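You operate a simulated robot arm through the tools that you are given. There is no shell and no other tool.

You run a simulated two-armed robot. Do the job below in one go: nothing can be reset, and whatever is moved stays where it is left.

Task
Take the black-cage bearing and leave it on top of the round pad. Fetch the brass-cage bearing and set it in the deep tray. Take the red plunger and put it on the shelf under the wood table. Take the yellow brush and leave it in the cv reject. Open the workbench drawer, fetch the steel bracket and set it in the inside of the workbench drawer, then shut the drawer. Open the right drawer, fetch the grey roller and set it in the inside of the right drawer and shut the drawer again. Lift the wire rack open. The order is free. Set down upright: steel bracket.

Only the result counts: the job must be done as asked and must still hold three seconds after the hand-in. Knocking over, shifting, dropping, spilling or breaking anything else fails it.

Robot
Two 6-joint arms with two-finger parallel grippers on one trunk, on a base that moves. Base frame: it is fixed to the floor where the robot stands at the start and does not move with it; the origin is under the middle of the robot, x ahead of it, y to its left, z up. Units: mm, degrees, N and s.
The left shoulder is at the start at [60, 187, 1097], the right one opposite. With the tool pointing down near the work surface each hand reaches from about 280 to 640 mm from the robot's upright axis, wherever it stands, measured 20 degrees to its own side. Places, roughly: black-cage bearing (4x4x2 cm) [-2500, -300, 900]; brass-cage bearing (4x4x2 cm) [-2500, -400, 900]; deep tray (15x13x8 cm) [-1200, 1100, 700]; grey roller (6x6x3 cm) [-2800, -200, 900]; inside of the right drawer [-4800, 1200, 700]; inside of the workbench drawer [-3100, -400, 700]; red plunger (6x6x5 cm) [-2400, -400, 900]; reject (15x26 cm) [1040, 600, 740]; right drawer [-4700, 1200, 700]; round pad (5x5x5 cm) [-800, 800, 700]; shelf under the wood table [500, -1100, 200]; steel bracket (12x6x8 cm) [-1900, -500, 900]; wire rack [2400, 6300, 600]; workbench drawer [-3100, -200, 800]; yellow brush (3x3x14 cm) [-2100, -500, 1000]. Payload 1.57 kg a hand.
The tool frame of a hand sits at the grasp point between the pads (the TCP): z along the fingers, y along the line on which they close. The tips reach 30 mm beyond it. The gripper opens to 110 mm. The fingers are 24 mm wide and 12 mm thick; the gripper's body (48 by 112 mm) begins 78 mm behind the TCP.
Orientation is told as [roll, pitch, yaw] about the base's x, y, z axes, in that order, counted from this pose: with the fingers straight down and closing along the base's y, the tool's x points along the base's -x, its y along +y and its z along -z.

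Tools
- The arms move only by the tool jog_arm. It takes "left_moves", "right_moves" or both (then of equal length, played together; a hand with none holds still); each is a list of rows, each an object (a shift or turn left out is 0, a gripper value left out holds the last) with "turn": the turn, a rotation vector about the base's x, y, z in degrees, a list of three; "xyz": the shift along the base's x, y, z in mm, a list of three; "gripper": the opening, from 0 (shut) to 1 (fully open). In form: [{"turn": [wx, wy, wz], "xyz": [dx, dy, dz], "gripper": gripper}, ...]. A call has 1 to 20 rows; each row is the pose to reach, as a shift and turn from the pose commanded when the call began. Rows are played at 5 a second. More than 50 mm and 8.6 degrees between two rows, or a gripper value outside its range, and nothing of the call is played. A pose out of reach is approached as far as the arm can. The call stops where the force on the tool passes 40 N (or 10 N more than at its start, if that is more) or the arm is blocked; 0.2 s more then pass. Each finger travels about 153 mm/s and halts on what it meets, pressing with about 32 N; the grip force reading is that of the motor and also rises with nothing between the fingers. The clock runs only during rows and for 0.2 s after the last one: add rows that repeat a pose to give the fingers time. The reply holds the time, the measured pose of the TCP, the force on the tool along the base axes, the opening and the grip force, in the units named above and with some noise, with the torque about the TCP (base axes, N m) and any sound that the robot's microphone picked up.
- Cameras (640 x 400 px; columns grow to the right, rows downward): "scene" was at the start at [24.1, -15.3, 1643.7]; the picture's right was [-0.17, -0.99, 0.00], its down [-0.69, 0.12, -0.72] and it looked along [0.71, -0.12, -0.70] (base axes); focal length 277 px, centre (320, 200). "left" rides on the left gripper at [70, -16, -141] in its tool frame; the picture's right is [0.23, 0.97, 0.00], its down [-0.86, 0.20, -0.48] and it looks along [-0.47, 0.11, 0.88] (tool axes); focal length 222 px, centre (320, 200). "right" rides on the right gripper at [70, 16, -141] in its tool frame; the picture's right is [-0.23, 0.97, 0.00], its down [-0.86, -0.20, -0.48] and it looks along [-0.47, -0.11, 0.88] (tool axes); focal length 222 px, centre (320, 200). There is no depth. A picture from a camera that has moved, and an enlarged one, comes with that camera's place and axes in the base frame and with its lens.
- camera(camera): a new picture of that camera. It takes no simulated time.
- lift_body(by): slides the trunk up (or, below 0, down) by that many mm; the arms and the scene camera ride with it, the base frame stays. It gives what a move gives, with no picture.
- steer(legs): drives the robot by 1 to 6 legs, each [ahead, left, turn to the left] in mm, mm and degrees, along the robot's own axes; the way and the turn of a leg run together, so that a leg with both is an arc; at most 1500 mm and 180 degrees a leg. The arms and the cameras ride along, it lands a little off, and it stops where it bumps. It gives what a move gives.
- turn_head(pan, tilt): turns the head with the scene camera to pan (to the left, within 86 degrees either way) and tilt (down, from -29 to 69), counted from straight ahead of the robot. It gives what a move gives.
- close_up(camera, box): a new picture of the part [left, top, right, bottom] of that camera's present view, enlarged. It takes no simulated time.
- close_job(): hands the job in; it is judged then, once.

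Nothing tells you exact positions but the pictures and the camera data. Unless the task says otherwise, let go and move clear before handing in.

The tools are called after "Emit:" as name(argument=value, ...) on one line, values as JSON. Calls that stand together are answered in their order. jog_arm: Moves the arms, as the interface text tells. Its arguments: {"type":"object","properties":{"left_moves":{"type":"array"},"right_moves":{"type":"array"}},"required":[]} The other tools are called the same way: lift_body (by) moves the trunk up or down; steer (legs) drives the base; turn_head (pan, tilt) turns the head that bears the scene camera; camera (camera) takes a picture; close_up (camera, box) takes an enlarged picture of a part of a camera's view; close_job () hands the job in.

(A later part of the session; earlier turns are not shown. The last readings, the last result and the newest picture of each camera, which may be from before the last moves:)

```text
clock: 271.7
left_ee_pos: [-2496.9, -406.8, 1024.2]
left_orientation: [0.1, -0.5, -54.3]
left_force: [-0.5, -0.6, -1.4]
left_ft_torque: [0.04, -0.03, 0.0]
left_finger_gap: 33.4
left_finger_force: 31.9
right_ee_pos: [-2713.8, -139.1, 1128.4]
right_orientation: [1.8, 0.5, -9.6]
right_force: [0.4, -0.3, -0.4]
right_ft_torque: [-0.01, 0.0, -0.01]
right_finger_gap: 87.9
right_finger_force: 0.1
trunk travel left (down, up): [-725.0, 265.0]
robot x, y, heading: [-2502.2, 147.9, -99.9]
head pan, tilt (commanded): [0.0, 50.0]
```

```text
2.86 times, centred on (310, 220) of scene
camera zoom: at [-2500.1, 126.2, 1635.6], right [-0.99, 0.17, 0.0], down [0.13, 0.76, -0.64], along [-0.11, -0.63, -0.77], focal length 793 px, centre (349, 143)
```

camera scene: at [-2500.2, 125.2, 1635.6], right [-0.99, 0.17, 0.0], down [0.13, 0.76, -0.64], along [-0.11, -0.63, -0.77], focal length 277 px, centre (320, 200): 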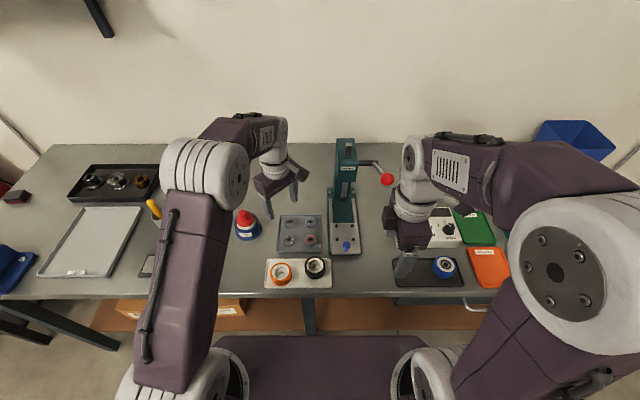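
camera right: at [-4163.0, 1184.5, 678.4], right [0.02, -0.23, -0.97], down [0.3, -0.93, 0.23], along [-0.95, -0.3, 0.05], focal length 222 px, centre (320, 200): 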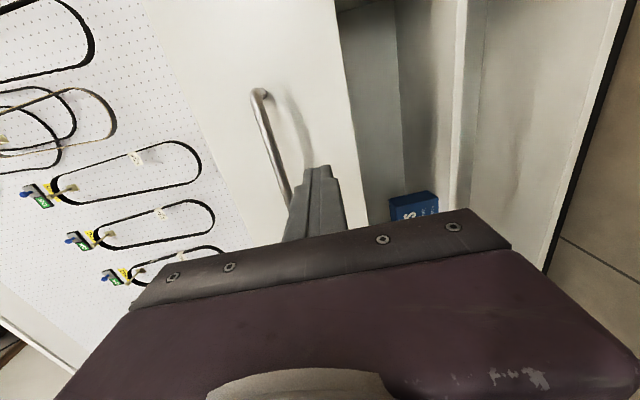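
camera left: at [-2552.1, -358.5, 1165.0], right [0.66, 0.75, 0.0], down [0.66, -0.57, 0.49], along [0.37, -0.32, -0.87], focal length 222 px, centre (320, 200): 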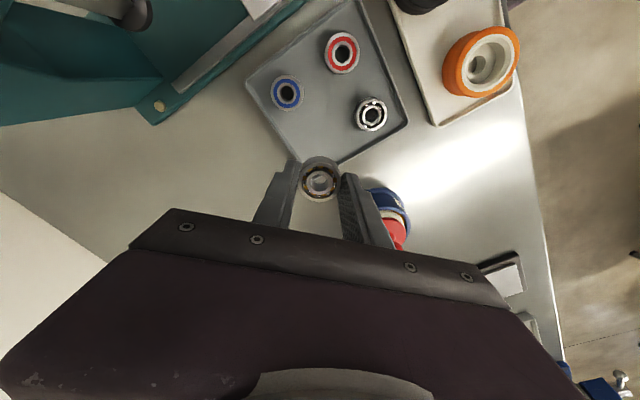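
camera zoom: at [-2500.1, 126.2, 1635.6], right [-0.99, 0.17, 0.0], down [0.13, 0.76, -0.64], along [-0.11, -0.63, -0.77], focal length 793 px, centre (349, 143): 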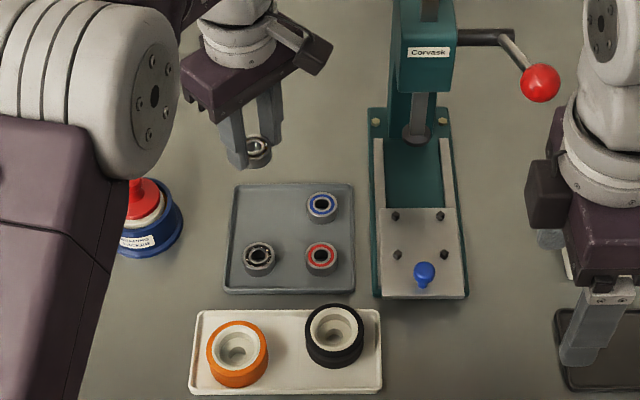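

The brass-cage bearing is held. I raise and retract the left hand, then shift left so the right hand can take the black-cage bearing, well away from the press lever.

Emit:
jog_arm(left_moves=[{"xyz": [0, 0, 45]}, {"xyz": [0, 0, 90]}, {"xyz": [3, 20, 120]}, {"xyz": [10, 60, 120]}, {"xyz": [18, 105, 120]}, {"xyz": [26, 150, 120]}, {"xyz": [26, 150, 120]}])

Emit:
steer(legs=[[0, 252, 0], [20, 0, 0]])

Emit:
camera(camera="scene")

```text
clock: 273.3
left_ee_pos: [-2470.4, -258.6, 1143.8]
left_orientation: [0.0, -0.5, -54.4]
left_force: [0.4, 0.1, -0.2]
left_ft_torque: [0.05, 0.03, 0.03]
left_finger_gap: 33.5
left_finger_force: 32.1
right_ee_pos: [-2713.7, -138.7, 1127.2]
right_orientation: [1.8, 0.5, -9.7]
right_force: [-0.5, -0.2, -0.4]
right_ft_torque: [-0.02, -0.02, 0.0]
right_finger_gap: 88.2
right_finger_force: 0.1
trunk travel left (down, up): [-725.0, 265.0]
robot x, y, heading: [-2498.0, 145.5, -99.8]
head pan, tilt (commanded): [0.0, 50.0]
```

```text
clock: 275.5
left_ee_pos: [-2226.5, -315.3, 1145.1]
left_orientation: [0.0, -0.7, -54.2]
left_force: [-0.3, 1.1, 0.1]
left_ft_torque: [-0.05, 0.03, -0.01]
left_finger_gap: 33.4
left_finger_force: 31.6
right_ee_pos: [-2470.4, -194.7, 1130.4]
right_orientation: [1.5, 0.5, -9.6]
right_force: [0.1, 0.8, -0.8]
right_ft_torque: [-0.06, 0.03, -0.01]
right_finger_gap: 88.2
right_finger_force: 0.1
trunk travel left (down, up): [-725.0, 265.0]
robot x, y, heading: [-2254.9, 82.5, -100.1]
head pan, tilt (commanded): [0.0, 50.0]
```

```text
taken
camera scene: at [-2256.0, 71.5, 1635.8], right [-0.99, 0.17, 0.0], down [0.13, 0.75, -0.65], along [-0.11, -0.64, -0.76], focal length 277 px, centre (320, 200)
```

scene: 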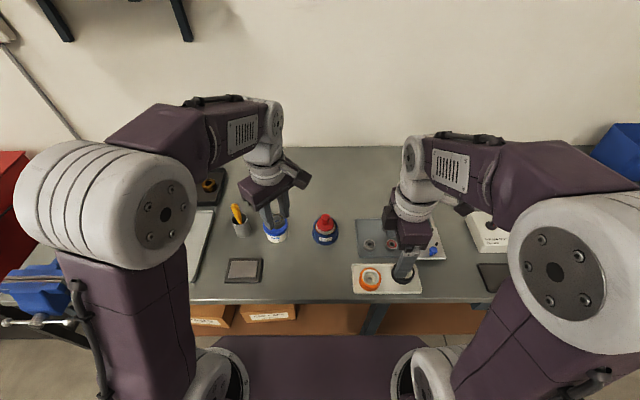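

I bring the right hand over the black-cage bearing, turning it 46°.

Emit:
jog_arm(right_moves=[{"turn": [0, 0, -8], "xyz": [-2, -25, 0]}, {"turn": [0, 0, -16], "xyz": [-5, -50, -15]}, {"turn": [0, 0, -24], "xyz": [-7, -75, -30]}, {"turn": [0, 0, -32], "xyz": [-10, -100, -50]}, {"turn": [0, 0, -40], "xyz": [-12, -125, -75]}, {"turn": [0, 0, -46], "xyz": [-14.6, -146, -95], "gripper": 0.55}, {"turn": [0, 0, -46], "xyz": [-14.6, -146, -105]}, {"turn": [0, 0, -46], "xyz": [-14.6, -146, -105]}])

Emit:
camera(camera="right")

Emit:
close_up(camera="scene", box=[300, 160, 480, 300])

```text
clock: 277.3
left_ee_pos: [-2226.7, -319.6, 1143.8]
left_orientation: [0.0, -0.6, -54.3]
left_force: [0.3, -0.8, -0.4]
left_ft_torque: [0.0, 0.01, -0.02]
left_finger_gap: 33.3
left_finger_force: 32.1
right_ee_pos: [-2484.8, -345.7, 1024.1]
right_orientation: [1.8, 0.5, -55.6]
right_force: [0.1, 0.2, 0.2]
right_ft_torque: [0.02, 0.02, 0.01]
right_finger_gap: 60.5
right_finger_force: 0.0
trunk travel left (down, up): [-725.0, 265.0]
robot x, y, heading: [-2258.1, 83.8, -99.8]
head pan, tilt (commanded): [0.0, 50.0]
```

```text
taken
camera right: at [-2513.9, -284.4, 1167.2], right [0.93, 0.36, 0.03], down [0.31, -0.83, 0.46], along [0.19, -0.42, -0.89], focal length 222 px, centre (320, 200)
```

right: 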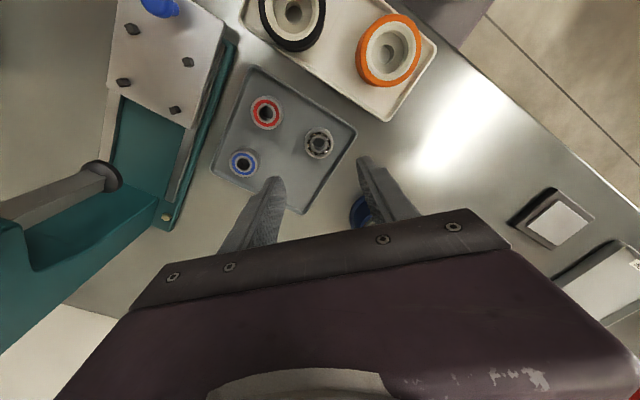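

```text
2.86 times, centred on (390, 230) of scene
camera zoom: at [-2256.0, 65.0, 1635.7], right [-0.99, 0.17, 0.0], down [0.13, 0.75, -0.64], along [-0.11, -0.63, -0.77], focal length 793 px, centre (120, 114)
```

zoom: 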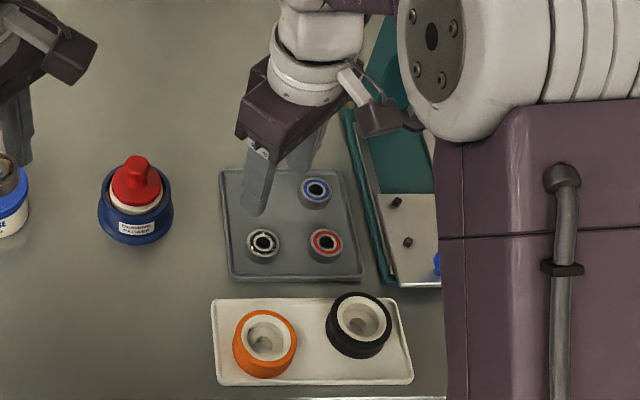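

I straighten the small tilt of the right hand and re-measure the bearing.

Emit:
jog_arm(right_moves=[{"turn": [-1.43, 1.2, 0], "xyz": [0, 2, -20]}, {"turn": [-1.43, 1.2, 0], "xyz": [0, 4, -45]}, {"turn": [-1.43, 1.2, 0], "xyz": [0, 4, -60]}, {"turn": [-1.43, 1.2, 0], "xyz": [0, 4, -60]}])

Emit:
close_up(camera="right", box=[200, 60, 440, 240])

```text
clock: 278.3
left_ee_pos: [-2225.9, -319.2, 1143.8]
left_orientation: [0.0, -0.6, -54.3]
left_force: [0.0, 0.0, -1.5]
left_ft_torque: [-0.01, -0.02, 0.0]
left_finger_gap: 33.3
left_finger_force: 32.7
right_ee_pos: [-2482.7, -343.1, 964.3]
right_orientation: [0.0, 0.0, -55.6]
right_force: [0.0, -1.1, -0.7]
right_ft_torque: [0.01, -0.05, 0.0]
right_finger_gap: 60.4
right_finger_force: 0.1
trunk travel left (down, up): [-725.0, 265.0]
robot x, y, heading: [-2254.7, 84.2, -99.8]
head pan, tilt (commanded): [0.0, 50.0]
```

```text
2.22 times, centred on (320, 150) of right
camera zoom: at [-2510.1, -276.5, 1105.6], right [0.93, 0.36, 0.0], down [0.32, -0.82, 0.48], along [0.17, -0.45, -0.88], focal length 494 px, centre (320, 311)
```

zoom: 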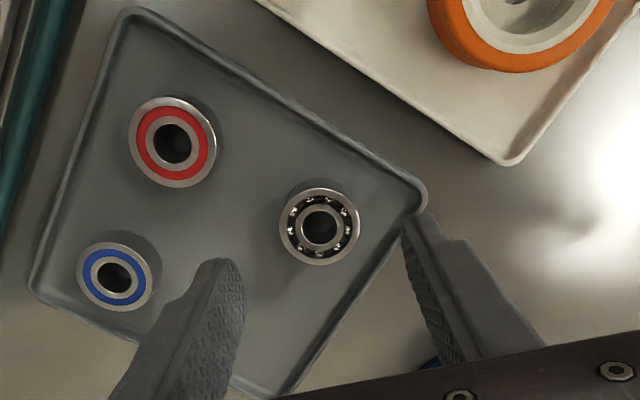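

Emit:
jog_arm(right_moves=[{"xyz": [-1, 2.5, -15], "gripper": 0.5}, {"xyz": [-1, 2.5, -30]}, {"xyz": [-1, 2.5, -38]}, {"xyz": [-1, 2.5, -38]}])

Emit:
close_up(camera="right", box=[200, 60, 440, 240])

```text
clock: 279.3
left_ee_pos: [-2226.8, -318.9, 1143.7]
left_orientation: [0.0, -0.5, -54.3]
left_force: [-0.5, 0.2, -0.3]
left_ft_torque: [-0.01, -0.04, 0.0]
left_finger_gap: 33.6
left_finger_force: 32.1
right_ee_pos: [-2485.8, -339.0, 926.7]
right_orientation: [-0.1, -0.1, -55.6]
right_force: [0.5, 0.1, 0.0]
right_ft_torque: [0.02, 0.04, -0.04]
right_finger_gap: 55.1
right_finger_force: 0.0
trunk travel left (down, up): [-725.0, 265.0]
robot x, y, heading: [-2256.5, 84.1, -99.9]
head pan, tilt (commanded): [0.0, 50.0]
```

```text
2.22 times, centred on (320, 150) of right
camera zoom: at [-2510.9, -274.0, 1068.1], right [0.93, 0.36, 0.0], down [0.32, -0.82, 0.48], along [0.17, -0.45, -0.88], focal length 494 px, centre (320, 311)
```

zoom: 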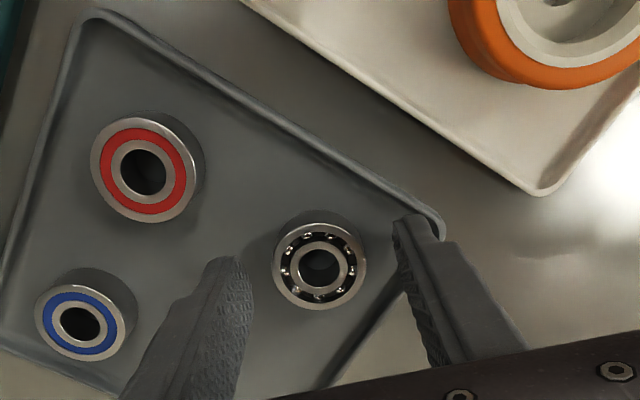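

Emit:
jog_arm(right_moves=[{"xyz": [-0.6, 1.3, -2.5]}, {"xyz": [-0.6, 1.3, -2.5], "gripper": 0.35}, {"xyz": [-0.6, 1.3, -2.5], "gripper": 0.2}, {"xyz": [-0.6, 1.3, -2.5], "gripper": 0.2}, {"xyz": [-0.6, 1.3, -2.5], "gripper": 0.2}])

Emit:
jog_arm(right_moves=[{"xyz": [0, 0, 8]}, {"xyz": [0, 0, 30]}, {"xyz": [0, 0, 70]}, {"xyz": [0, 0, 110]}, {"xyz": [0, 0, 110]}])

Emit:
camera(camera="right")

```text
clock: 280.5
left_ee_pos: [-2227.0, -318.6, 1142.1]
left_orientation: [0.0, -0.5, -54.3]
left_force: [-0.4, 0.1, -0.7]
left_ft_torque: [0.0, 0.0, -0.04]
left_finger_gap: 33.3
left_finger_force: 32.0
right_ee_pos: [-2486.1, -338.1, 923.4]
right_orientation: [0.0, 0.1, -55.6]
right_force: [0.0, -0.4, 0.0]
right_ft_torque: [-0.01, 0.03, 0.0]
right_finger_gap: 33.5
right_finger_force: 31.8
trunk travel left (down, up): [-725.0, 265.0]
robot x, y, heading: [-2255.6, 80.8, -99.9]
head pan, tilt (commanded): [0.0, 50.0]
```

```text
clock: 281.7
left_ee_pos: [-2226.2, -320.6, 1142.9]
left_orientation: [0.0, -0.4, -54.3]
left_force: [0.6, -0.3, 0.5]
left_ft_torque: [0.01, 0.02, -0.03]
left_finger_gap: 33.7
left_finger_force: 32.0
right_ee_pos: [-2485.9, -338.3, 1033.3]
right_orientation: [0.0, 0.0, -55.6]
right_force: [0.4, 0.1, -1.1]
right_ft_torque: [0.0, 0.03, 0.03]
right_finger_gap: 33.3
right_finger_force: 31.9
trunk travel left (down, up): [-725.0, 265.0]
robot x, y, heading: [-2253.9, 80.3, -99.8]
head pan, tilt (commanded): [0.0, 50.0]
```

```text
taken
camera right: at [-2511.4, -272.7, 1175.1], right [0.93, 0.36, 0.0], down [0.32, -0.82, 0.48], along [0.17, -0.45, -0.88], focal length 222 px, centre (320, 200)
```

right: 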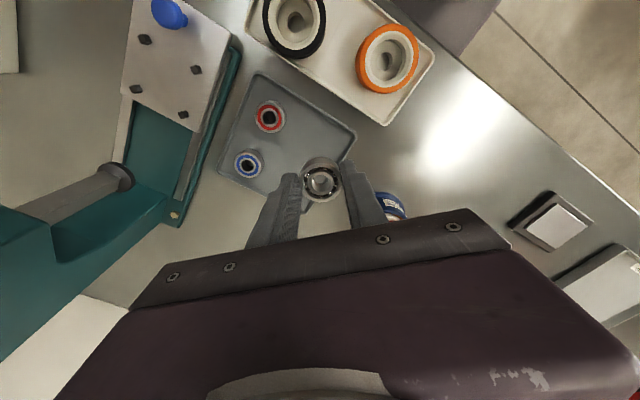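

Both bearings are held. I raise/retract, back away from the bench and turn toward the grey table to survey it.

Emit:
jog_arm(right_moves=[{"xyz": [0, 0, 45]}, {"xyz": [0, 0, 90]}, {"xyz": [7, 40, 100]}, {"xyz": [15, 85, 100]}, {"xyz": [15, 85, 100]}])

Emit:
steer(legs=[[-200, 0, 0], [0, 0, 100], [350, 0, 0]])

Emit:
turn_head(pan=45, tilt=35)

Emit:
camera(camera="scene")

```text
clock: 282.9
left_ee_pos: [-2227.2, -320.9, 1144.2]
left_orientation: [0.0, -0.6, -54.2]
left_force: [-0.7, -0.4, -0.2]
left_ft_torque: [0.0, 0.0, -0.02]
left_finger_gap: 33.3
left_finger_force: 31.9
right_ee_pos: [-2470.7, -254.1, 1131.8]
right_orientation: [0.0, 0.1, -55.7]
right_force: [-0.4, 0.2, -0.6]
right_ft_torque: [0.05, -0.01, -0.01]
right_finger_gap: 33.5
right_finger_force: 32.1
trunk travel left (down, up): [-725.0, 265.0]
robot x, y, heading: [-2257.1, 79.6, -99.8]
head pan, tilt (commanded): [0.0, 50.0]
```

```text
clock: 290.6
left_ee_pos: [-1483.9, 389.4, 1144.0]
left_orientation: [0.0, -0.5, 46.4]
left_force: [-0.3, -0.2, -0.8]
left_ft_torque: [0.01, 0.01, -0.02]
left_finger_gap: 33.6
left_finger_force: 31.6
right_ee_pos: [-1504.0, 136.6, 1133.5]
right_orientation: [0.0, 0.0, 45.0]
right_force: [0.4, -1.0, -1.4]
right_ft_torque: [0.02, 0.04, 0.02]
right_finger_gap: 33.5
right_finger_force: 32.0
trunk travel left (down, up): [-725.0, 265.0]
robot x, y, heading: [-1873.3, 284.1, 0.9]
head pan, tilt (commanded): [0.0, 50.0]
```

```text
clock: 291.8
left_ee_pos: [-1482.9, 388.9, 1142.4]
left_orientation: [-0.1, -0.5, 46.3]
left_force: [-0.7, 0.3, -1.1]
left_ft_torque: [-0.01, 0.0, -0.04]
left_finger_gap: 33.5
left_finger_force: 31.8
right_ee_pos: [-1503.3, 136.9, 1132.3]
right_orientation: [0.0, 0.0, 45.0]
right_force: [-0.1, 0.1, -0.9]
right_ft_torque: [0.0, 0.04, 0.02]
right_finger_gap: 33.3
right_finger_force: 31.8
trunk travel left (down, up): [-725.0, 265.0]
robot x, y, heading: [-1874.4, 287.8, 0.9]
head pan, tilt (commanded): [45.0, 35.0]
```

```text
taken
camera scene: at [-1867.8, 346.7, 1657.4], right [0.72, -0.7, 0.0], down [-0.4, -0.41, -0.82], along [0.57, 0.59, -0.57], focal length 277 px, centre (320, 200)
```

scene: 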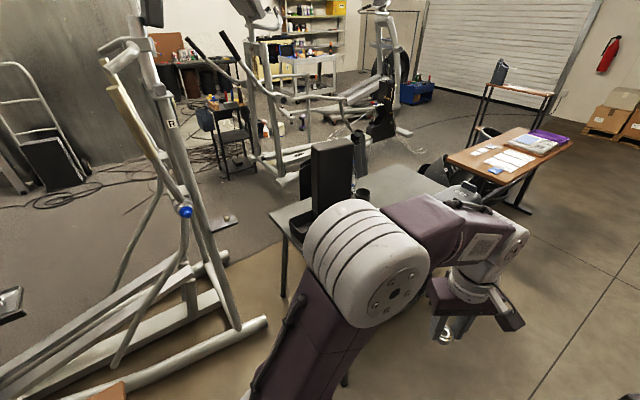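

The trainer's frame and stool border the approach to the table's left end, so I'll come in carefully: align to the table, then strafe left in stages.

Emit:
steer(legs=[[0, 0, -9.9], [120, 0, 0], [0, 420, 0]])

Emit:
turn_head(pan=45, tilt=45)

Emit:
camera(camera="scene")

Emit:
turn_head(pan=5, tilt=45)

Emit:
camera(camera="scene")

```text
clock: 295.9
left_ee_pos: [-1287.6, 721.8, 1144.3]
left_orientation: [0.1, -0.5, 36.8]
left_force: [-0.1, 0.2, -1.1]
left_ft_torque: [-0.03, 0.0, 0.01]
left_finger_gap: 33.4
left_finger_force: 32.1
right_ee_pos: [-1350.7, 475.7, 1133.3]
right_orientation: [0.0, 0.1, 35.5]
right_force: [-0.4, 0.1, 0.3]
right_ft_torque: [0.0, 0.02, -0.01]
right_finger_gap: 33.7
right_finger_force: 32.3
trunk travel left (down, up): [-725.0, 265.0]
robot x, y, heading: [-1686.2, 684.6, -8.6]
head pan, tilt (commanded): [45.0, 35.0]
```

```text
clock: 296.6
left_ee_pos: [-1288.6, 722.7, 1143.8]
left_orientation: [0.0, -0.5, 36.7]
left_force: [-0.7, -0.1, -1.1]
left_ft_torque: [-0.01, 0.01, 0.0]
left_finger_gap: 33.3
left_finger_force: 31.9
right_ee_pos: [-1348.9, 476.5, 1134.2]
right_orientation: [0.0, 0.1, 35.4]
right_force: [0.5, -0.1, 1.0]
right_ft_torque: [-0.01, 0.01, 0.01]
right_finger_gap: 33.6
right_finger_force: 31.9
trunk travel left (down, up): [-725.0, 265.0]
robot x, y, heading: [-1689.9, 684.2, -8.6]
head pan, tilt (commanded): [45.0, 45.0]
```

```text
taken
camera scene: at [-1679.3, 741.3, 1642.6], right [0.59, -0.81, 0.0], down [-0.57, -0.42, -0.71], along [0.57, 0.42, -0.71], focal length 277 px, centre (320, 200)
```

scene: 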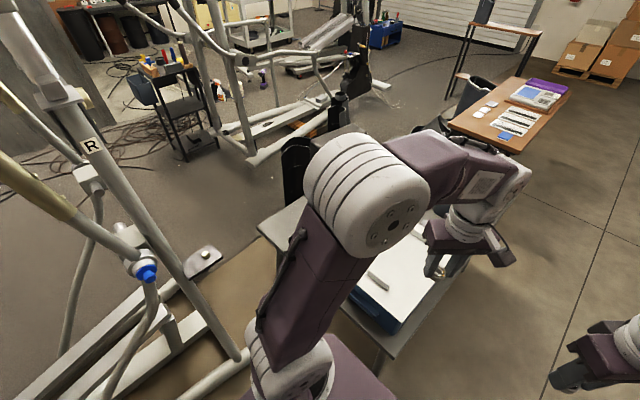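

```text
clock: 297.7
left_ee_pos: [-1287.6, 722.3, 1144.3]
left_orientation: [-0.1, -0.5, 36.8]
left_force: [0.5, -0.8, -1.2]
left_ft_torque: [0.04, 0.03, 0.03]
left_finger_gap: 33.3
left_finger_force: 32.4
right_ee_pos: [-1350.6, 477.3, 1132.1]
right_orientation: [0.0, 0.0, 35.5]
right_force: [0.7, -0.3, -1.1]
right_ft_torque: [0.01, 0.01, -0.02]
right_finger_gap: 33.8
right_finger_force: 31.9
trunk travel left (down, up): [-725.0, 265.0]
robot x, y, heading: [-1687.7, 684.6, -8.7]
head pan, tilt (commanded): [5.0, 45.0]
```

```text
taken
camera scene: at [-1663.8, 687.4, 1642.6], right [-0.06, -1.0, 0.0], down [-0.71, 0.05, -0.71], along [0.71, -0.05, -0.71], focal length 277 px, centre (320, 200)
```

scene: 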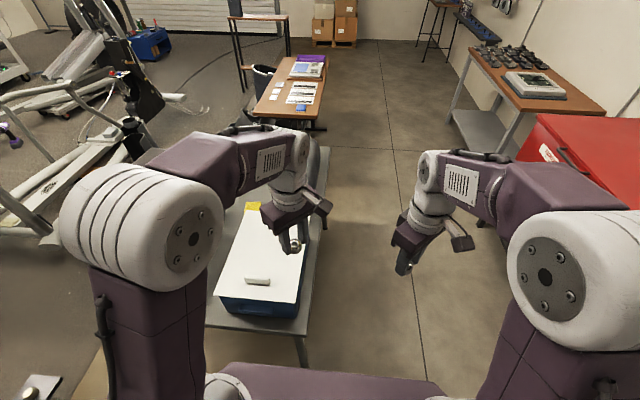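

Emit:
camera(camera="left")

Emit:
camera(camera="right")

```text
taken
camera left: at [-1335.4, 666.9, 1284.6], right [-0.76, 0.64, 0.0], down [0.56, 0.67, 0.49], along [0.31, 0.37, -0.87], focal length 222 px, centre (320, 200)
```

left: 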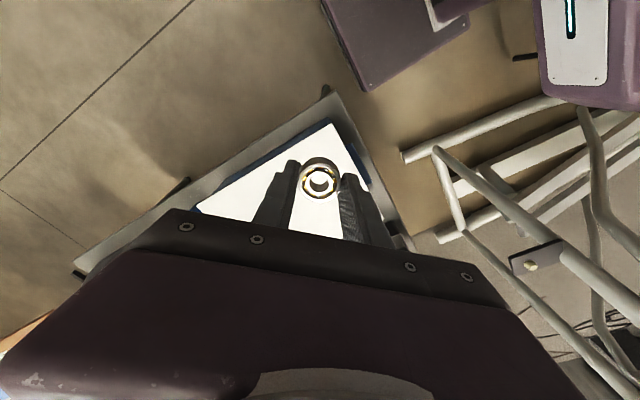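

```text
taken
camera right: at [-1415.7, 448.0, 1275.2], right [-0.38, 0.92, 0.0], down [0.81, 0.33, 0.48], along [0.44, 0.18, -0.88], focal length 222 px, centre (320, 200)
```

right: 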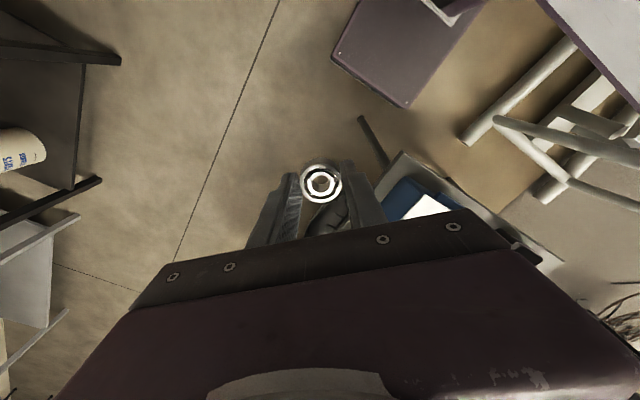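

The cooler lid is only about z≈855, well below the hand. I strafe left to the table's left end, watching the trainer clearance.

Emit:
steer(legs=[[-71, 0, 0], [0, 250, 0]])

Emit:
turn_head(pan=75, tilt=50)

Emit:
camera(camera="scene")

Emit:
turn_head(pan=15, tilt=40)

Emit:
camera(camera="scene")

Emit:
camera(camera="left")

```text
clock: 300.1
left_ee_pos: [-1320.4, 980.2, 1144.0]
left_orientation: [0.0, -0.5, 36.8]
left_force: [-0.3, 0.8, -0.6]
left_ft_torque: [0.0, -0.02, 0.04]
left_finger_gap: 33.1
left_finger_force: 31.9
right_ee_pos: [-1380.6, 734.9, 1132.9]
right_orientation: [0.1, 0.0, 35.5]
right_force: [-0.3, -0.4, -1.1]
right_ft_torque: [0.03, -0.01, 0.0]
right_finger_gap: 33.5
right_finger_force: 32.3
trunk travel left (down, up): [-725.0, 265.0]
robot x, y, heading: [-1721.6, 944.0, -8.7]
head pan, tilt (commanded): [5.0, 45.0]
```

```text
clock: 301.5
left_ee_pos: [-1318.3, 981.7, 1143.1]
left_orientation: [0.1, -0.5, 36.8]
left_force: [0.3, 0.2, -1.3]
left_ft_torque: [0.0, 0.01, -0.02]
left_finger_gap: 33.2
left_finger_force: 31.8
right_ee_pos: [-1380.3, 737.1, 1132.6]
right_orientation: [-0.1, 0.0, 35.5]
right_force: [-0.2, -0.2, -2.0]
right_ft_torque: [0.02, -0.03, 0.01]
right_finger_gap: 33.6
right_finger_force: 32.1
trunk travel left (down, up): [-725.0, 265.0]
robot x, y, heading: [-1718.3, 943.5, -8.4]
head pan, tilt (commanded): [75.0, 50.0]
```

```text
taken
camera scene: at [-1745.5, 1023.4, 1635.7], right [0.92, -0.4, 0.0], down [-0.31, -0.7, -0.64], along [0.26, 0.59, -0.77], focal length 277 px, centre (320, 200)
```

scene: 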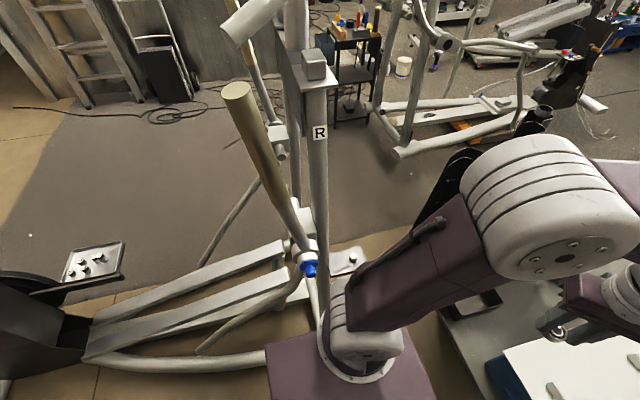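

```text
clock: 302.8
left_ee_pos: [-1319.4, 981.8, 1143.6]
left_orientation: [0.0, -0.5, 36.8]
left_force: [-0.2, -0.4, -1.3]
left_ft_torque: [0.0, -0.03, 0.04]
left_finger_gap: 33.4
left_finger_force: 31.4
right_ee_pos: [-1381.6, 737.3, 1131.6]
right_orientation: [-0.1, 0.0, 35.5]
right_force: [0.3, 0.0, 0.5]
right_ft_torque: [0.0, 0.0, -0.01]
right_finger_gap: 33.6
right_finger_force: 32.0
trunk travel left (down, up): [-725.0, 265.0]
robot x, y, heading: [-1719.3, 942.4, -8.6]
head pan, tilt (commanded): [15.0, 40.0]
```

```text
taken
camera scene: at [-1692.1, 962.2, 1649.8], right [0.11, -0.99, 0.0], down [-0.64, -0.07, -0.77], along [0.76, 0.08, -0.64], focal length 277 px, centre (320, 200)
```

scene: 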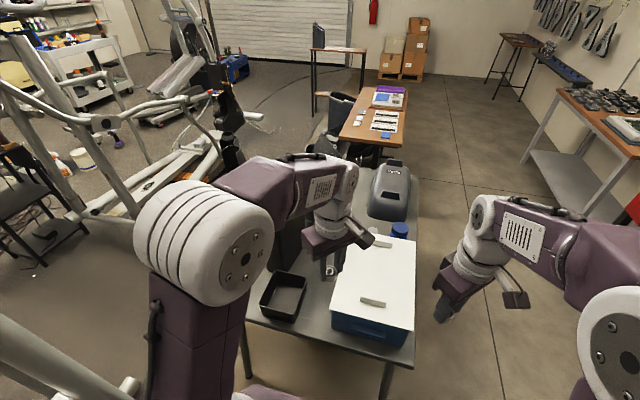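

```text
taken
camera left: at [-1367.0, 927.2, 1284.6], right [-0.77, 0.64, 0.0], down [0.56, 0.67, 0.49], along [0.31, 0.37, -0.87], focal length 222 px, centre (320, 200)
```

left: 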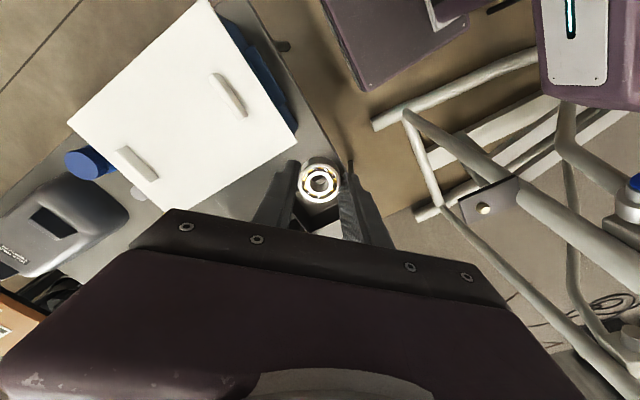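

The black deep tray is visible; its centre is about [-1201,1138]. I lower the trunk 120 mm and bring the brass bearing over it.

Emit:
lift_body(by=-120)

Emit:
jog_arm(left_moves=[{"xyz": [24, 32, 0]}, {"xyz": [48, 64, 0]}, {"xyz": [72, 96, 0]}, {"xyz": [96, 128, 0]}, {"xyz": [118, 157, 0]}, {"xyz": [118, 157, 0]}])

Emit:
camera(camera="left")

Emit:
camera(camera="scene")

```text
clock: 304.3
left_ee_pos: [-1319.6, 984.1, 1023.4]
left_orientation: [0.1, -0.4, 36.8]
left_force: [0.5, -0.3, -1.0]
left_ft_torque: [0.02, 0.01, 0.01]
left_finger_gap: 33.4
left_finger_force: 31.8
right_ee_pos: [-1381.4, 736.9, 1013.4]
right_orientation: [0.0, 0.0, 35.6]
right_force: [0.2, 0.1, 0.0]
right_ft_torque: [0.01, 0.0, 0.0]
right_finger_gap: 33.2
right_finger_force: 32.0
trunk travel left (down, up): [-605.0, 385.0]
robot x, y, heading: [-1717.5, 946.2, -8.7]
head pan, tilt (commanded): [15.0, 40.0]
```

```text
clock: 305.7
left_ee_pos: [-1202.3, 1139.2, 1024.1]
left_orientation: [0.0, -0.5, 36.7]
left_force: [-0.2, 0.9, -0.7]
left_ft_torque: [-0.01, -0.05, 0.04]
left_finger_gap: 33.6
left_finger_force: 32.4
right_ee_pos: [-1381.0, 736.2, 1013.7]
right_orientation: [0.0, 0.0, 35.5]
right_force: [-0.3, -0.5, -1.2]
right_ft_torque: [0.02, 0.01, -0.03]
right_finger_gap: 33.3
right_finger_force: 32.1
trunk travel left (down, up): [-605.0, 385.0]
robot x, y, heading: [-1721.5, 947.7, -8.6]
head pan, tilt (commanded): [15.0, 40.0]
```

```text
taken
camera left: at [-1249.5, 1084.3, 1164.8], right [-0.77, 0.64, 0.0], down [0.56, 0.67, 0.49], along [0.31, 0.37, -0.87], focal length 222 px, centre (320, 200)
```

left: 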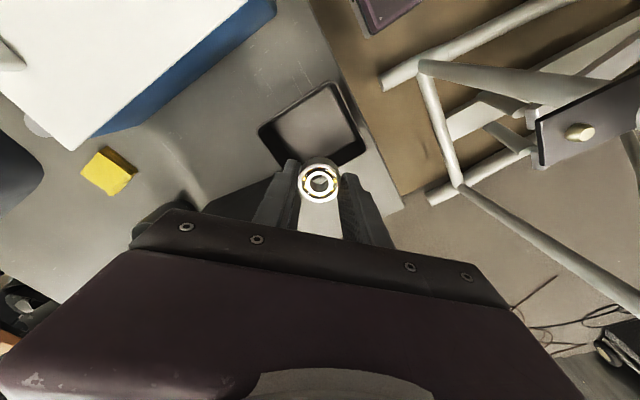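

```text
taken
camera scene: at [-1692.8, 961.6, 1529.9], right [0.11, -0.99, 0.0], down [-0.64, -0.07, -0.77], along [0.76, 0.08, -0.64], focal length 277 px, centre (320, 200)
```

scene: 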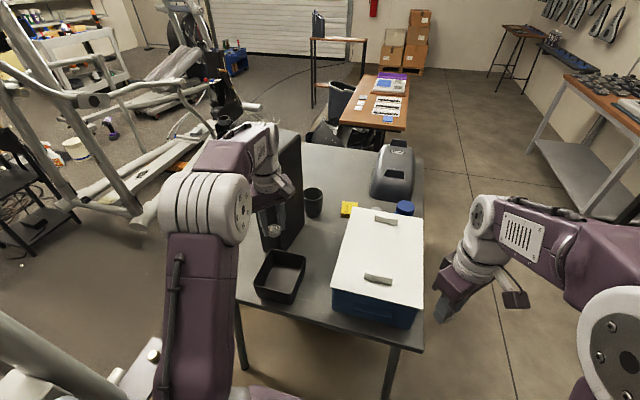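

The tray centre refines to about [-1206,1126]. I correct and descend into the tray.

Emit:
jog_arm(left_moves=[{"xyz": [-4, -13, 0]}, {"xyz": [-4, -13, -40]}, {"xyz": [-4, -13, -80]}, {"xyz": [-4, -13, -120]}, {"xyz": [-4, -13, -155]}, {"xyz": [-4, -13, -155]}])

Emit:
camera(camera="left")

Emit:
close_up(camera="scene", box=[210, 180, 370, 320])

```text
clock: 307.1
left_ee_pos: [-1206.0, 1128.4, 867.9]
left_orientation: [0.0, -0.5, 36.8]
left_force: [-0.2, -0.1, -0.2]
left_ft_torque: [0.0, -0.02, -0.03]
left_finger_gap: 33.2
left_finger_force: 31.9
right_ee_pos: [-1381.8, 735.9, 1012.9]
right_orientation: [0.0, -0.1, 35.5]
right_force: [-0.1, 0.3, -0.3]
right_ft_torque: [0.0, -0.04, 0.02]
right_finger_gap: 33.5
right_finger_force: 32.1
trunk travel left (down, up): [-605.0, 385.0]
robot x, y, heading: [-1722.5, 947.2, -8.8]
head pan, tilt (commanded): [15.0, 40.0]
```

```text
taken
camera left: at [-1253.9, 1071.9, 1008.4], right [-0.77, 0.64, 0.0], down [0.56, 0.67, 0.49], along [0.31, 0.37, -0.87], focal length 222 px, centre (320, 200)
```

left: 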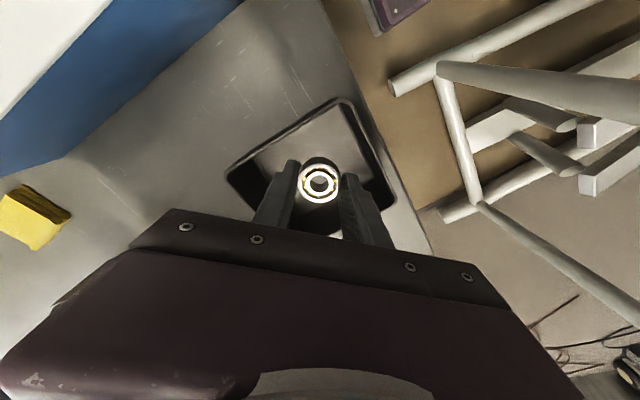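

```text
2.86 times, centred on (290, 250) of scene
camera zoom: at [-1692.8, 961.9, 1529.9], right [0.11, -0.99, 0.0], down [-0.64, -0.07, -0.77], along [0.76, 0.08, -0.64], focal length 793 px, centre (406, 57)
```

zoom: 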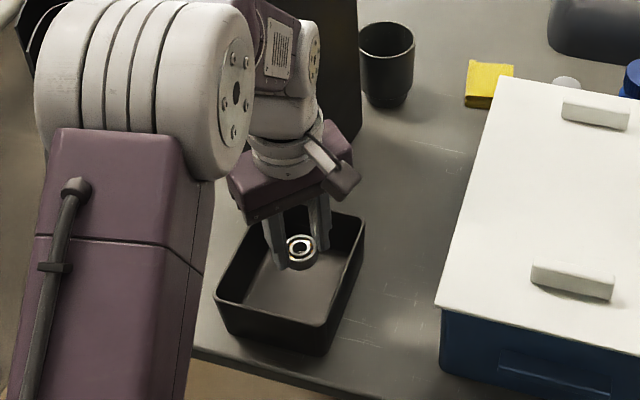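

Emit:
jog_arm(left_moves=[{"xyz": [0, 0, -25]}, {"xyz": [0, 0, -45]}, {"xyz": [0, 0, -60]}, {"xyz": [0, 0, -66]}, {"xyz": [0, 0, -72]}, {"xyz": [0, 0, -72]}])

Emit:
close_up(camera="scene", box=[210, 180, 370, 320])

```text
clock: 308.5
left_ee_pos: [-1205.4, 1126.9, 796.8]
left_orientation: [-0.1, -0.5, 36.8]
left_force: [0.0, 0.9, -0.8]
left_ft_torque: [0.0, -0.01, -0.01]
left_finger_gap: 33.4
left_finger_force: 31.7
right_ee_pos: [-1380.2, 737.1, 1012.4]
right_orientation: [0.0, 0.0, 35.5]
right_force: [-0.4, -0.3, 0.0]
right_ft_torque: [0.0, -0.02, -0.01]
right_finger_gap: 33.6
right_finger_force: 32.3
trunk travel left (down, up): [-605.0, 385.0]
robot x, y, heading: [-1720.1, 944.1, -8.5]
head pan, tilt (commanded): [15.0, 40.0]
```

```text
2.86 times, centred on (290, 250) of scene
camera zoom: at [-1692.1, 962.2, 1529.8], right [0.11, -0.99, 0.0], down [-0.64, -0.07, -0.77], along [0.76, 0.08, -0.64], focal length 793 px, centre (406, 57)
```

zoom: 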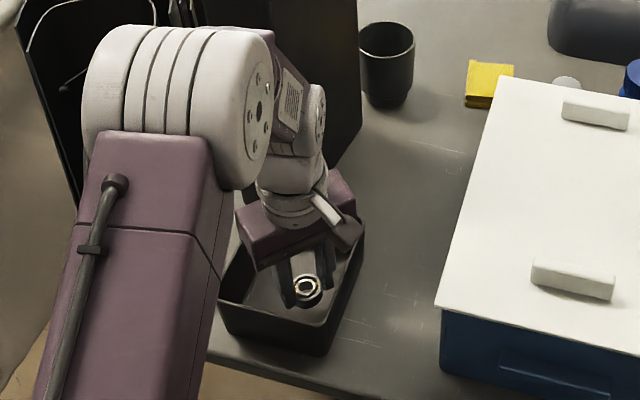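

Emit:
jog_arm(left_moves=[{"xyz": [0, 0, -3]}, {"xyz": [0, 0, -6]}, {"xyz": [0, 0, -9]}, {"xyz": [0, 0, -12]}, {"xyz": [0, 0, -15]}, {"xyz": [0, 0, -18]}, {"xyz": [0, 0, -21]}])

```text
clock: 310.1
left_ee_pos: [-1205.9, 1127.3, 776.6]
left_orientation: [0.0, -0.5, 36.9]
left_force: [-0.8, -0.4, -1.0]
left_ft_torque: [-0.03, 0.01, 0.03]
left_finger_gap: 33.4
left_finger_force: 31.5
right_ee_pos: [-1380.4, 735.6, 1013.5]
right_orientation: [0.0, -0.1, 35.5]
right_force: [0.5, 0.0, -0.4]
right_ft_torque: [0.01, -0.02, 0.02]
right_finger_gap: 33.4
right_finger_force: 32.3
trunk travel left (down, up): [-605.0, 385.0]
robot x, y, heading: [-1722.1, 943.7, -8.5]
head pan, tilt (commanded): [15.0, 40.0]
```

Emit:
jog_arm(left_moves=[{"xyz": [0, 0, -3]}, {"xyz": [0, 0, -6]}, {"xyz": [0, 0, -9]}, {"xyz": [0, 0, -12]}, {"xyz": [0, 0, -15]}, {"xyz": [0, 0, -18]}, {"xyz": [0, 0, -21]}])

Emit:
close_up(camera="scene", box=[210, 180, 370, 320])

```text
clock: 311.7
left_ee_pos: [-1205.1, 1126.7, 756.8]
left_orientation: [-0.2, -0.7, 36.7]
left_force: [1.6, 1.4, 23.3]
left_ft_torque: [0.08, -0.06, -0.07]
left_finger_gap: 33.9
left_finger_force: 31.4
right_ee_pos: [-1382.2, 737.3, 1013.9]
right_orientation: [0.0, -0.1, 35.6]
right_force: [0.3, -0.5, -0.8]
right_ft_torque: [-0.01, 0.01, 0.06]
right_finger_gap: 33.4
right_finger_force: 32.0
trunk travel left (down, up): [-605.0, 385.0]
robot x, y, heading: [-1723.1, 946.0, -8.7]
head pan, tilt (commanded): [15.0, 40.0]
```

```text
2.86 times, centred on (290, 250) of scene
camera zoom: at [-1694.7, 961.1, 1530.2], right [0.11, -0.99, 0.0], down [-0.64, -0.07, -0.77], along [0.76, 0.08, -0.64], focal length 793 px, centre (406, 57)
```

zoom: 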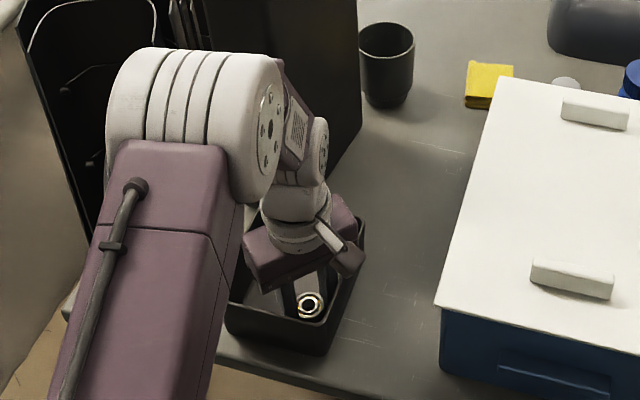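

Contact with the tray floor. I relieve the pressure, open and lift out.

Emit:
jog_arm(left_moves=[{"xyz": [0, 0, 1.5]}, {"xyz": [0, 0, 2]}, {"xyz": [0, 0, 2], "gripper": 0.4}, {"xyz": [0, 0, 2], "gripper": 0.5}, {"xyz": [0, 0, 2], "gripper": 0.5}])

Emit:
jog_arm(left_moves=[{"xyz": [0, 0, 10]}, {"xyz": [0, 0, 40]}, {"xyz": [0, 0, 80]}, {"xyz": [0, 0, 120]}, {"xyz": [0, 0, 160]}, {"xyz": [0, 0, 200]}, {"xyz": [0, 0, 240]}, {"xyz": [0, 0, 270]}, {"xyz": [0, 0, 270]}])

Emit:
camera(camera="left")

Emit:
close_up(camera="scene", box=[210, 180, 370, 320])

```text
clock: 312.9
left_ee_pos: [-1204.5, 1126.3, 757.5]
left_orientation: [0.0, -0.6, 36.8]
left_force: [-0.6, 0.4, 0.1]
left_ft_torque: [0.0, 0.02, 0.0]
left_finger_gap: 55.0
left_finger_force: 0.0
right_ee_pos: [-1381.1, 737.2, 1012.6]
right_orientation: [0.0, -0.1, 35.5]
right_force: [0.4, -0.7, -0.9]
right_ft_torque: [-0.01, -0.02, 0.03]
right_finger_gap: 33.1
right_finger_force: 32.0
trunk travel left (down, up): [-605.0, 385.0]
robot x, y, heading: [-1719.4, 940.9, -8.5]
head pan, tilt (commanded): [15.0, 40.0]
```

```text
clock: 314.9
left_ee_pos: [-1205.7, 1127.4, 1027.4]
left_orientation: [0.0, -0.5, 36.8]
left_force: [0.0, -0.5, -0.3]
left_ft_torque: [0.01, -0.01, 0.02]
left_finger_gap: 54.9
left_finger_force: 0.0
right_ee_pos: [-1380.1, 736.6, 1012.6]
right_orientation: [0.0, 0.1, 35.4]
right_force: [0.4, 0.0, -0.6]
right_ft_torque: [0.0, 0.0, -0.04]
right_finger_gap: 33.4
right_finger_force: 32.3
trunk travel left (down, up): [-605.0, 385.0]
robot x, y, heading: [-1719.4, 943.4, -8.8]
head pan, tilt (commanded): [15.0, 40.0]
```

```text
taken
camera left: at [-1253.1, 1071.8, 1166.8], right [-0.77, 0.64, 0.0], down [0.56, 0.67, 0.49], along [0.31, 0.37, -0.87], focal length 222 px, centre (320, 200)
```

left: 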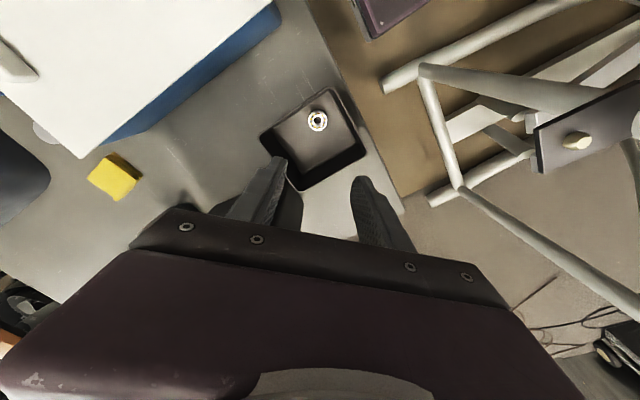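

```text
2.86 times, centred on (290, 250) of scene
camera zoom: at [-1691.9, 962.2, 1529.8], right [0.11, -0.99, 0.0], down [-0.64, -0.07, -0.77], along [0.76, 0.08, -0.64], focal length 793 px, centre (406, 57)
```

zoom: 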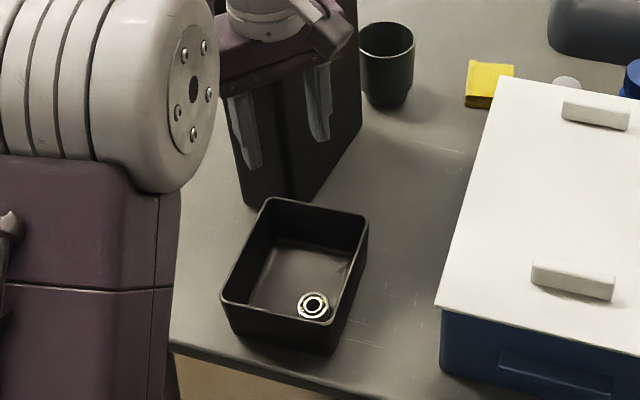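

The brass bearing is in the deep tray. I retract the left hand, back out southward, turn to face the grey table's front, and look at the round pad.

Emit:
jog_arm(left_moves=[{"xyz": [-24, -32, 20]}, {"xyz": [-48, -64, 40]}, {"xyz": [-72, -96, 60]}, {"xyz": [-96, -128, 60]}, {"xyz": [-118, -157, 60]}, {"xyz": [-118, -157, 60]}])

Emit:
steer(legs=[[0, -600, 0], [0, 0, 91]])

Emit:
steer(legs=[[0, -780, 0]])

Emit:
turn_head(pan=-10, tilt=45)

Emit:
camera(camera="scene")

```text
clock: 316.3
left_ee_pos: [-1325.0, 969.7, 1084.3]
left_orientation: [0.0, -0.5, 36.7]
left_force: [0.5, -0.1, 0.1]
left_ft_torque: [-0.01, 0.01, -0.03]
left_finger_gap: 55.0
left_finger_force: 0.0
right_ee_pos: [-1380.8, 737.9, 1014.1]
right_orientation: [0.0, 0.1, 35.5]
right_force: [0.3, 0.6, -0.7]
right_ft_torque: [0.02, 0.01, 0.01]
right_finger_gap: 33.5
right_finger_force: 31.8
trunk travel left (down, up): [-605.0, 385.0]
robot x, y, heading: [-1721.1, 944.5, -8.9]
head pan, tilt (commanded): [15.0, 40.0]
```

```text
clock: 323.6
left_ee_pos: [-1839.6, 749.0, 1086.7]
left_orientation: [0.0, -0.5, 127.1]
left_force: [-0.1, 0.5, -0.2]
left_ft_torque: [0.02, -0.02, -0.04]
left_finger_gap: 54.8
left_finger_force: 0.2
right_ee_pos: [-1606.8, 693.8, 1012.4]
right_orientation: [0.1, 0.0, 125.8]
right_force: [0.2, -0.1, -1.0]
right_ft_torque: [0.04, -0.01, -0.02]
right_finger_gap: 33.4
right_finger_force: 31.9
trunk travel left (down, up): [-605.0, 385.0]
robot x, y, heading: [-1809.9, 355.5, 81.6]
head pan, tilt (commanded): [15.0, 40.0]
```

```text
clock: 327.8
left_ee_pos: [-1067.4, 635.1, 1084.1]
left_orientation: [0.0, -0.4, 127.0]
left_force: [0.1, 0.1, -0.2]
left_ft_torque: [0.02, 0.0, 0.0]
left_finger_gap: 55.2
left_finger_force: 0.0
right_ee_pos: [-835.5, 580.6, 1013.8]
right_orientation: [0.0, 0.0, 125.8]
right_force: [0.3, 0.4, -0.3]
right_ft_torque: [0.0, -0.01, -0.01]
right_finger_gap: 33.5
right_finger_force: 32.4
trunk travel left (down, up): [-605.0, 385.0]
robot x, y, heading: [-1041.5, 239.4, 81.4]
head pan, tilt (commanded): [15.0, 40.0]
```

```text
clock: 328.6
left_ee_pos: [-1068.7, 636.3, 1084.6]
left_orientation: [0.0, -0.5, 127.0]
left_force: [0.0, -0.8, 0.5]
left_ft_torque: [-0.01, -0.01, -0.02]
left_finger_gap: 55.2
left_finger_force: 0.1
right_ee_pos: [-835.9, 581.0, 1012.8]
right_orientation: [0.0, 0.0, 125.7]
right_force: [0.1, -0.9, -0.7]
right_ft_torque: [-0.01, -0.01, 0.01]
right_finger_gap: 33.6
right_finger_force: 32.4
trunk travel left (down, up): [-605.0, 385.0]
robot x, y, heading: [-1040.2, 239.9, 81.4]
head pan, tilt (commanded): [-10.0, 45.0]
```

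```text
taken
camera scene: at [-1022.3, 256.2, 1522.6], right [0.95, -0.32, 0.0], down [-0.22, -0.67, -0.71], along [0.22, 0.67, -0.71], focal length 277 px, centre (320, 200)
```

scene: 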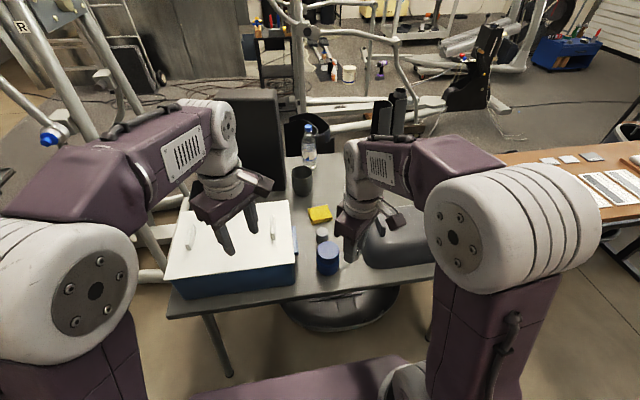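

Emit:
close_up(camera="scene", box=[260, 180, 420, 300])

Emit:
camera(camera="right")

```text
3.33 times, centred on (340, 240) of scene
camera zoom: at [-1022.3, 256.2, 1522.6], right [0.95, -0.32, 0.0], down [-0.22, -0.67, -0.71], along [0.22, 0.67, -0.71], focal length 925 px, centre (253, 67)
```

zoom: 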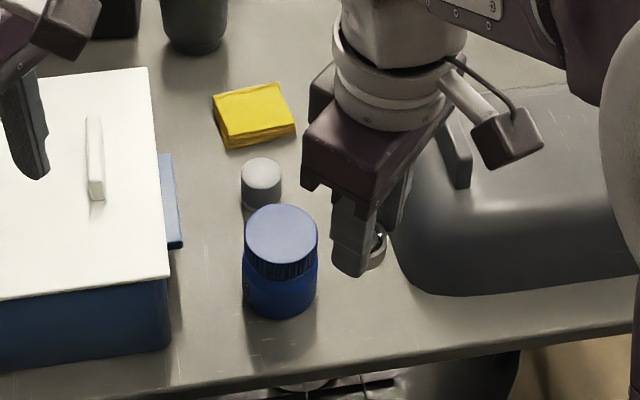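

```text
taken
camera right: at [-808.3, 512.2, 1155.2], right [-0.92, -0.38, 0.0], down [-0.34, 0.81, 0.48], along [-0.18, 0.44, -0.88], focal length 222 px, centre (320, 200)
```

right: 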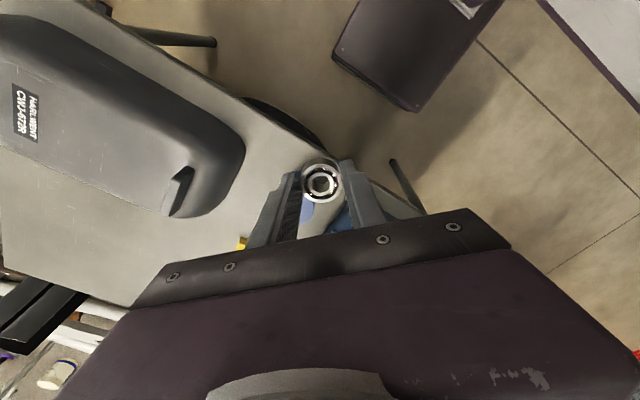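

The pad (small grey cylinder) is at about [-820,826], free of neighbours by 60+ mm. I drive 100 mm closer and bring the right hand above it at default yaw.

Emit:
steer(legs=[[100, 0, 0]])

Emit:
jog_arm(right_moves=[{"turn": [0, 0, -8], "xyz": [0, 25, 0]}, {"turn": [0, 0, -16], "xyz": [0, 50, 0]}, {"turn": [0, 0, -24], "xyz": [0, 75, 0]}, {"turn": [0, 0, -32], "xyz": [0, 100, -15]}, {"turn": [0, 0, -40], "xyz": [0, 125, -30]}, {"turn": [0, 0, -44.4], "xyz": [0, 145, -60]}, {"turn": [0, 0, -44.4], "xyz": [0, 145, -90]}, {"turn": [0, 0, -44.4], "xyz": [0, 145, -90]}])

Emit:
camera(camera="right")

Emit:
camera(camera="scene")

```text
clock: 329.8
left_ee_pos: [-1051.9, 733.6, 1085.3]
left_orientation: [0.0, -0.5, 126.9]
left_force: [-0.9, -0.1, -0.1]
left_ft_torque: [0.01, 0.01, -0.02]
left_finger_gap: 55.0
left_finger_force: 0.2
right_ee_pos: [-820.0, 678.2, 1014.0]
right_orientation: [0.0, -0.1, 125.8]
right_force: [-0.2, 0.3, -0.4]
right_ft_torque: [0.01, -0.01, -0.05]
right_finger_gap: 33.4
right_finger_force: 31.5
trunk travel left (down, up): [-605.0, 385.0]
robot x, y, heading: [-1026.3, 340.9, 81.3]
head pan, tilt (commanded): [-10.0, 45.0]
```

```text
clock: 331.6
left_ee_pos: [-1052.6, 733.6, 1084.5]
left_orientation: [-0.1, -0.5, 126.9]
left_force: [-0.3, 0.4, 0.0]
left_ft_torque: [-0.01, 0.0, -0.03]
left_finger_gap: 55.2
left_finger_force: 0.1
right_ee_pos: [-821.0, 824.5, 923.2]
right_orientation: [0.0, 0.1, 81.2]
right_force: [-0.3, 1.0, -1.0]
right_ft_torque: [-0.01, -0.04, 0.03]
right_finger_gap: 33.4
right_finger_force: 32.4
trunk travel left (down, up): [-605.0, 385.0]
robot x, y, heading: [-1025.9, 342.4, 81.6]
head pan, tilt (commanded): [-10.0, 45.0]
```

```text
taken
camera right: at [-847.7, 755.9, 1065.4], right [-0.93, 0.37, 0.0], down [0.33, 0.82, 0.48], along [0.18, 0.44, -0.88], focal length 222 px, centre (320, 200)
```

right: 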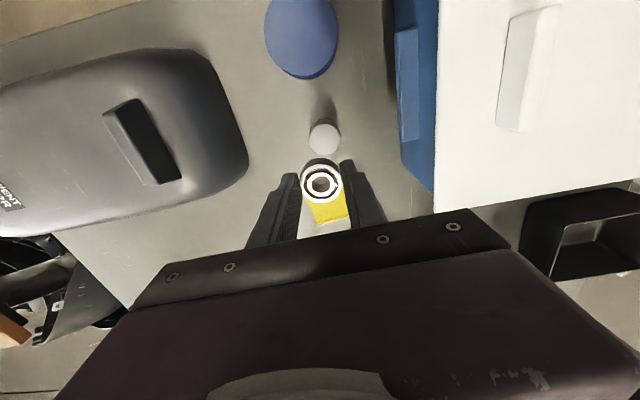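

```text
taken
camera scene: at [-1007.2, 354.4, 1522.6], right [0.95, -0.32, 0.0], down [-0.23, -0.67, -0.71], along [0.23, 0.67, -0.71], focal length 277 px, centre (320, 200)
```

scene: 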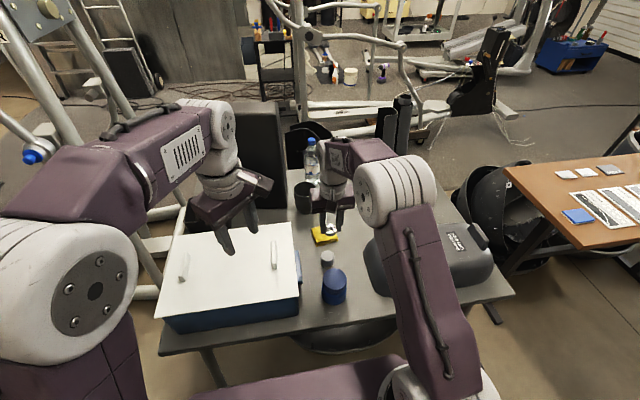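

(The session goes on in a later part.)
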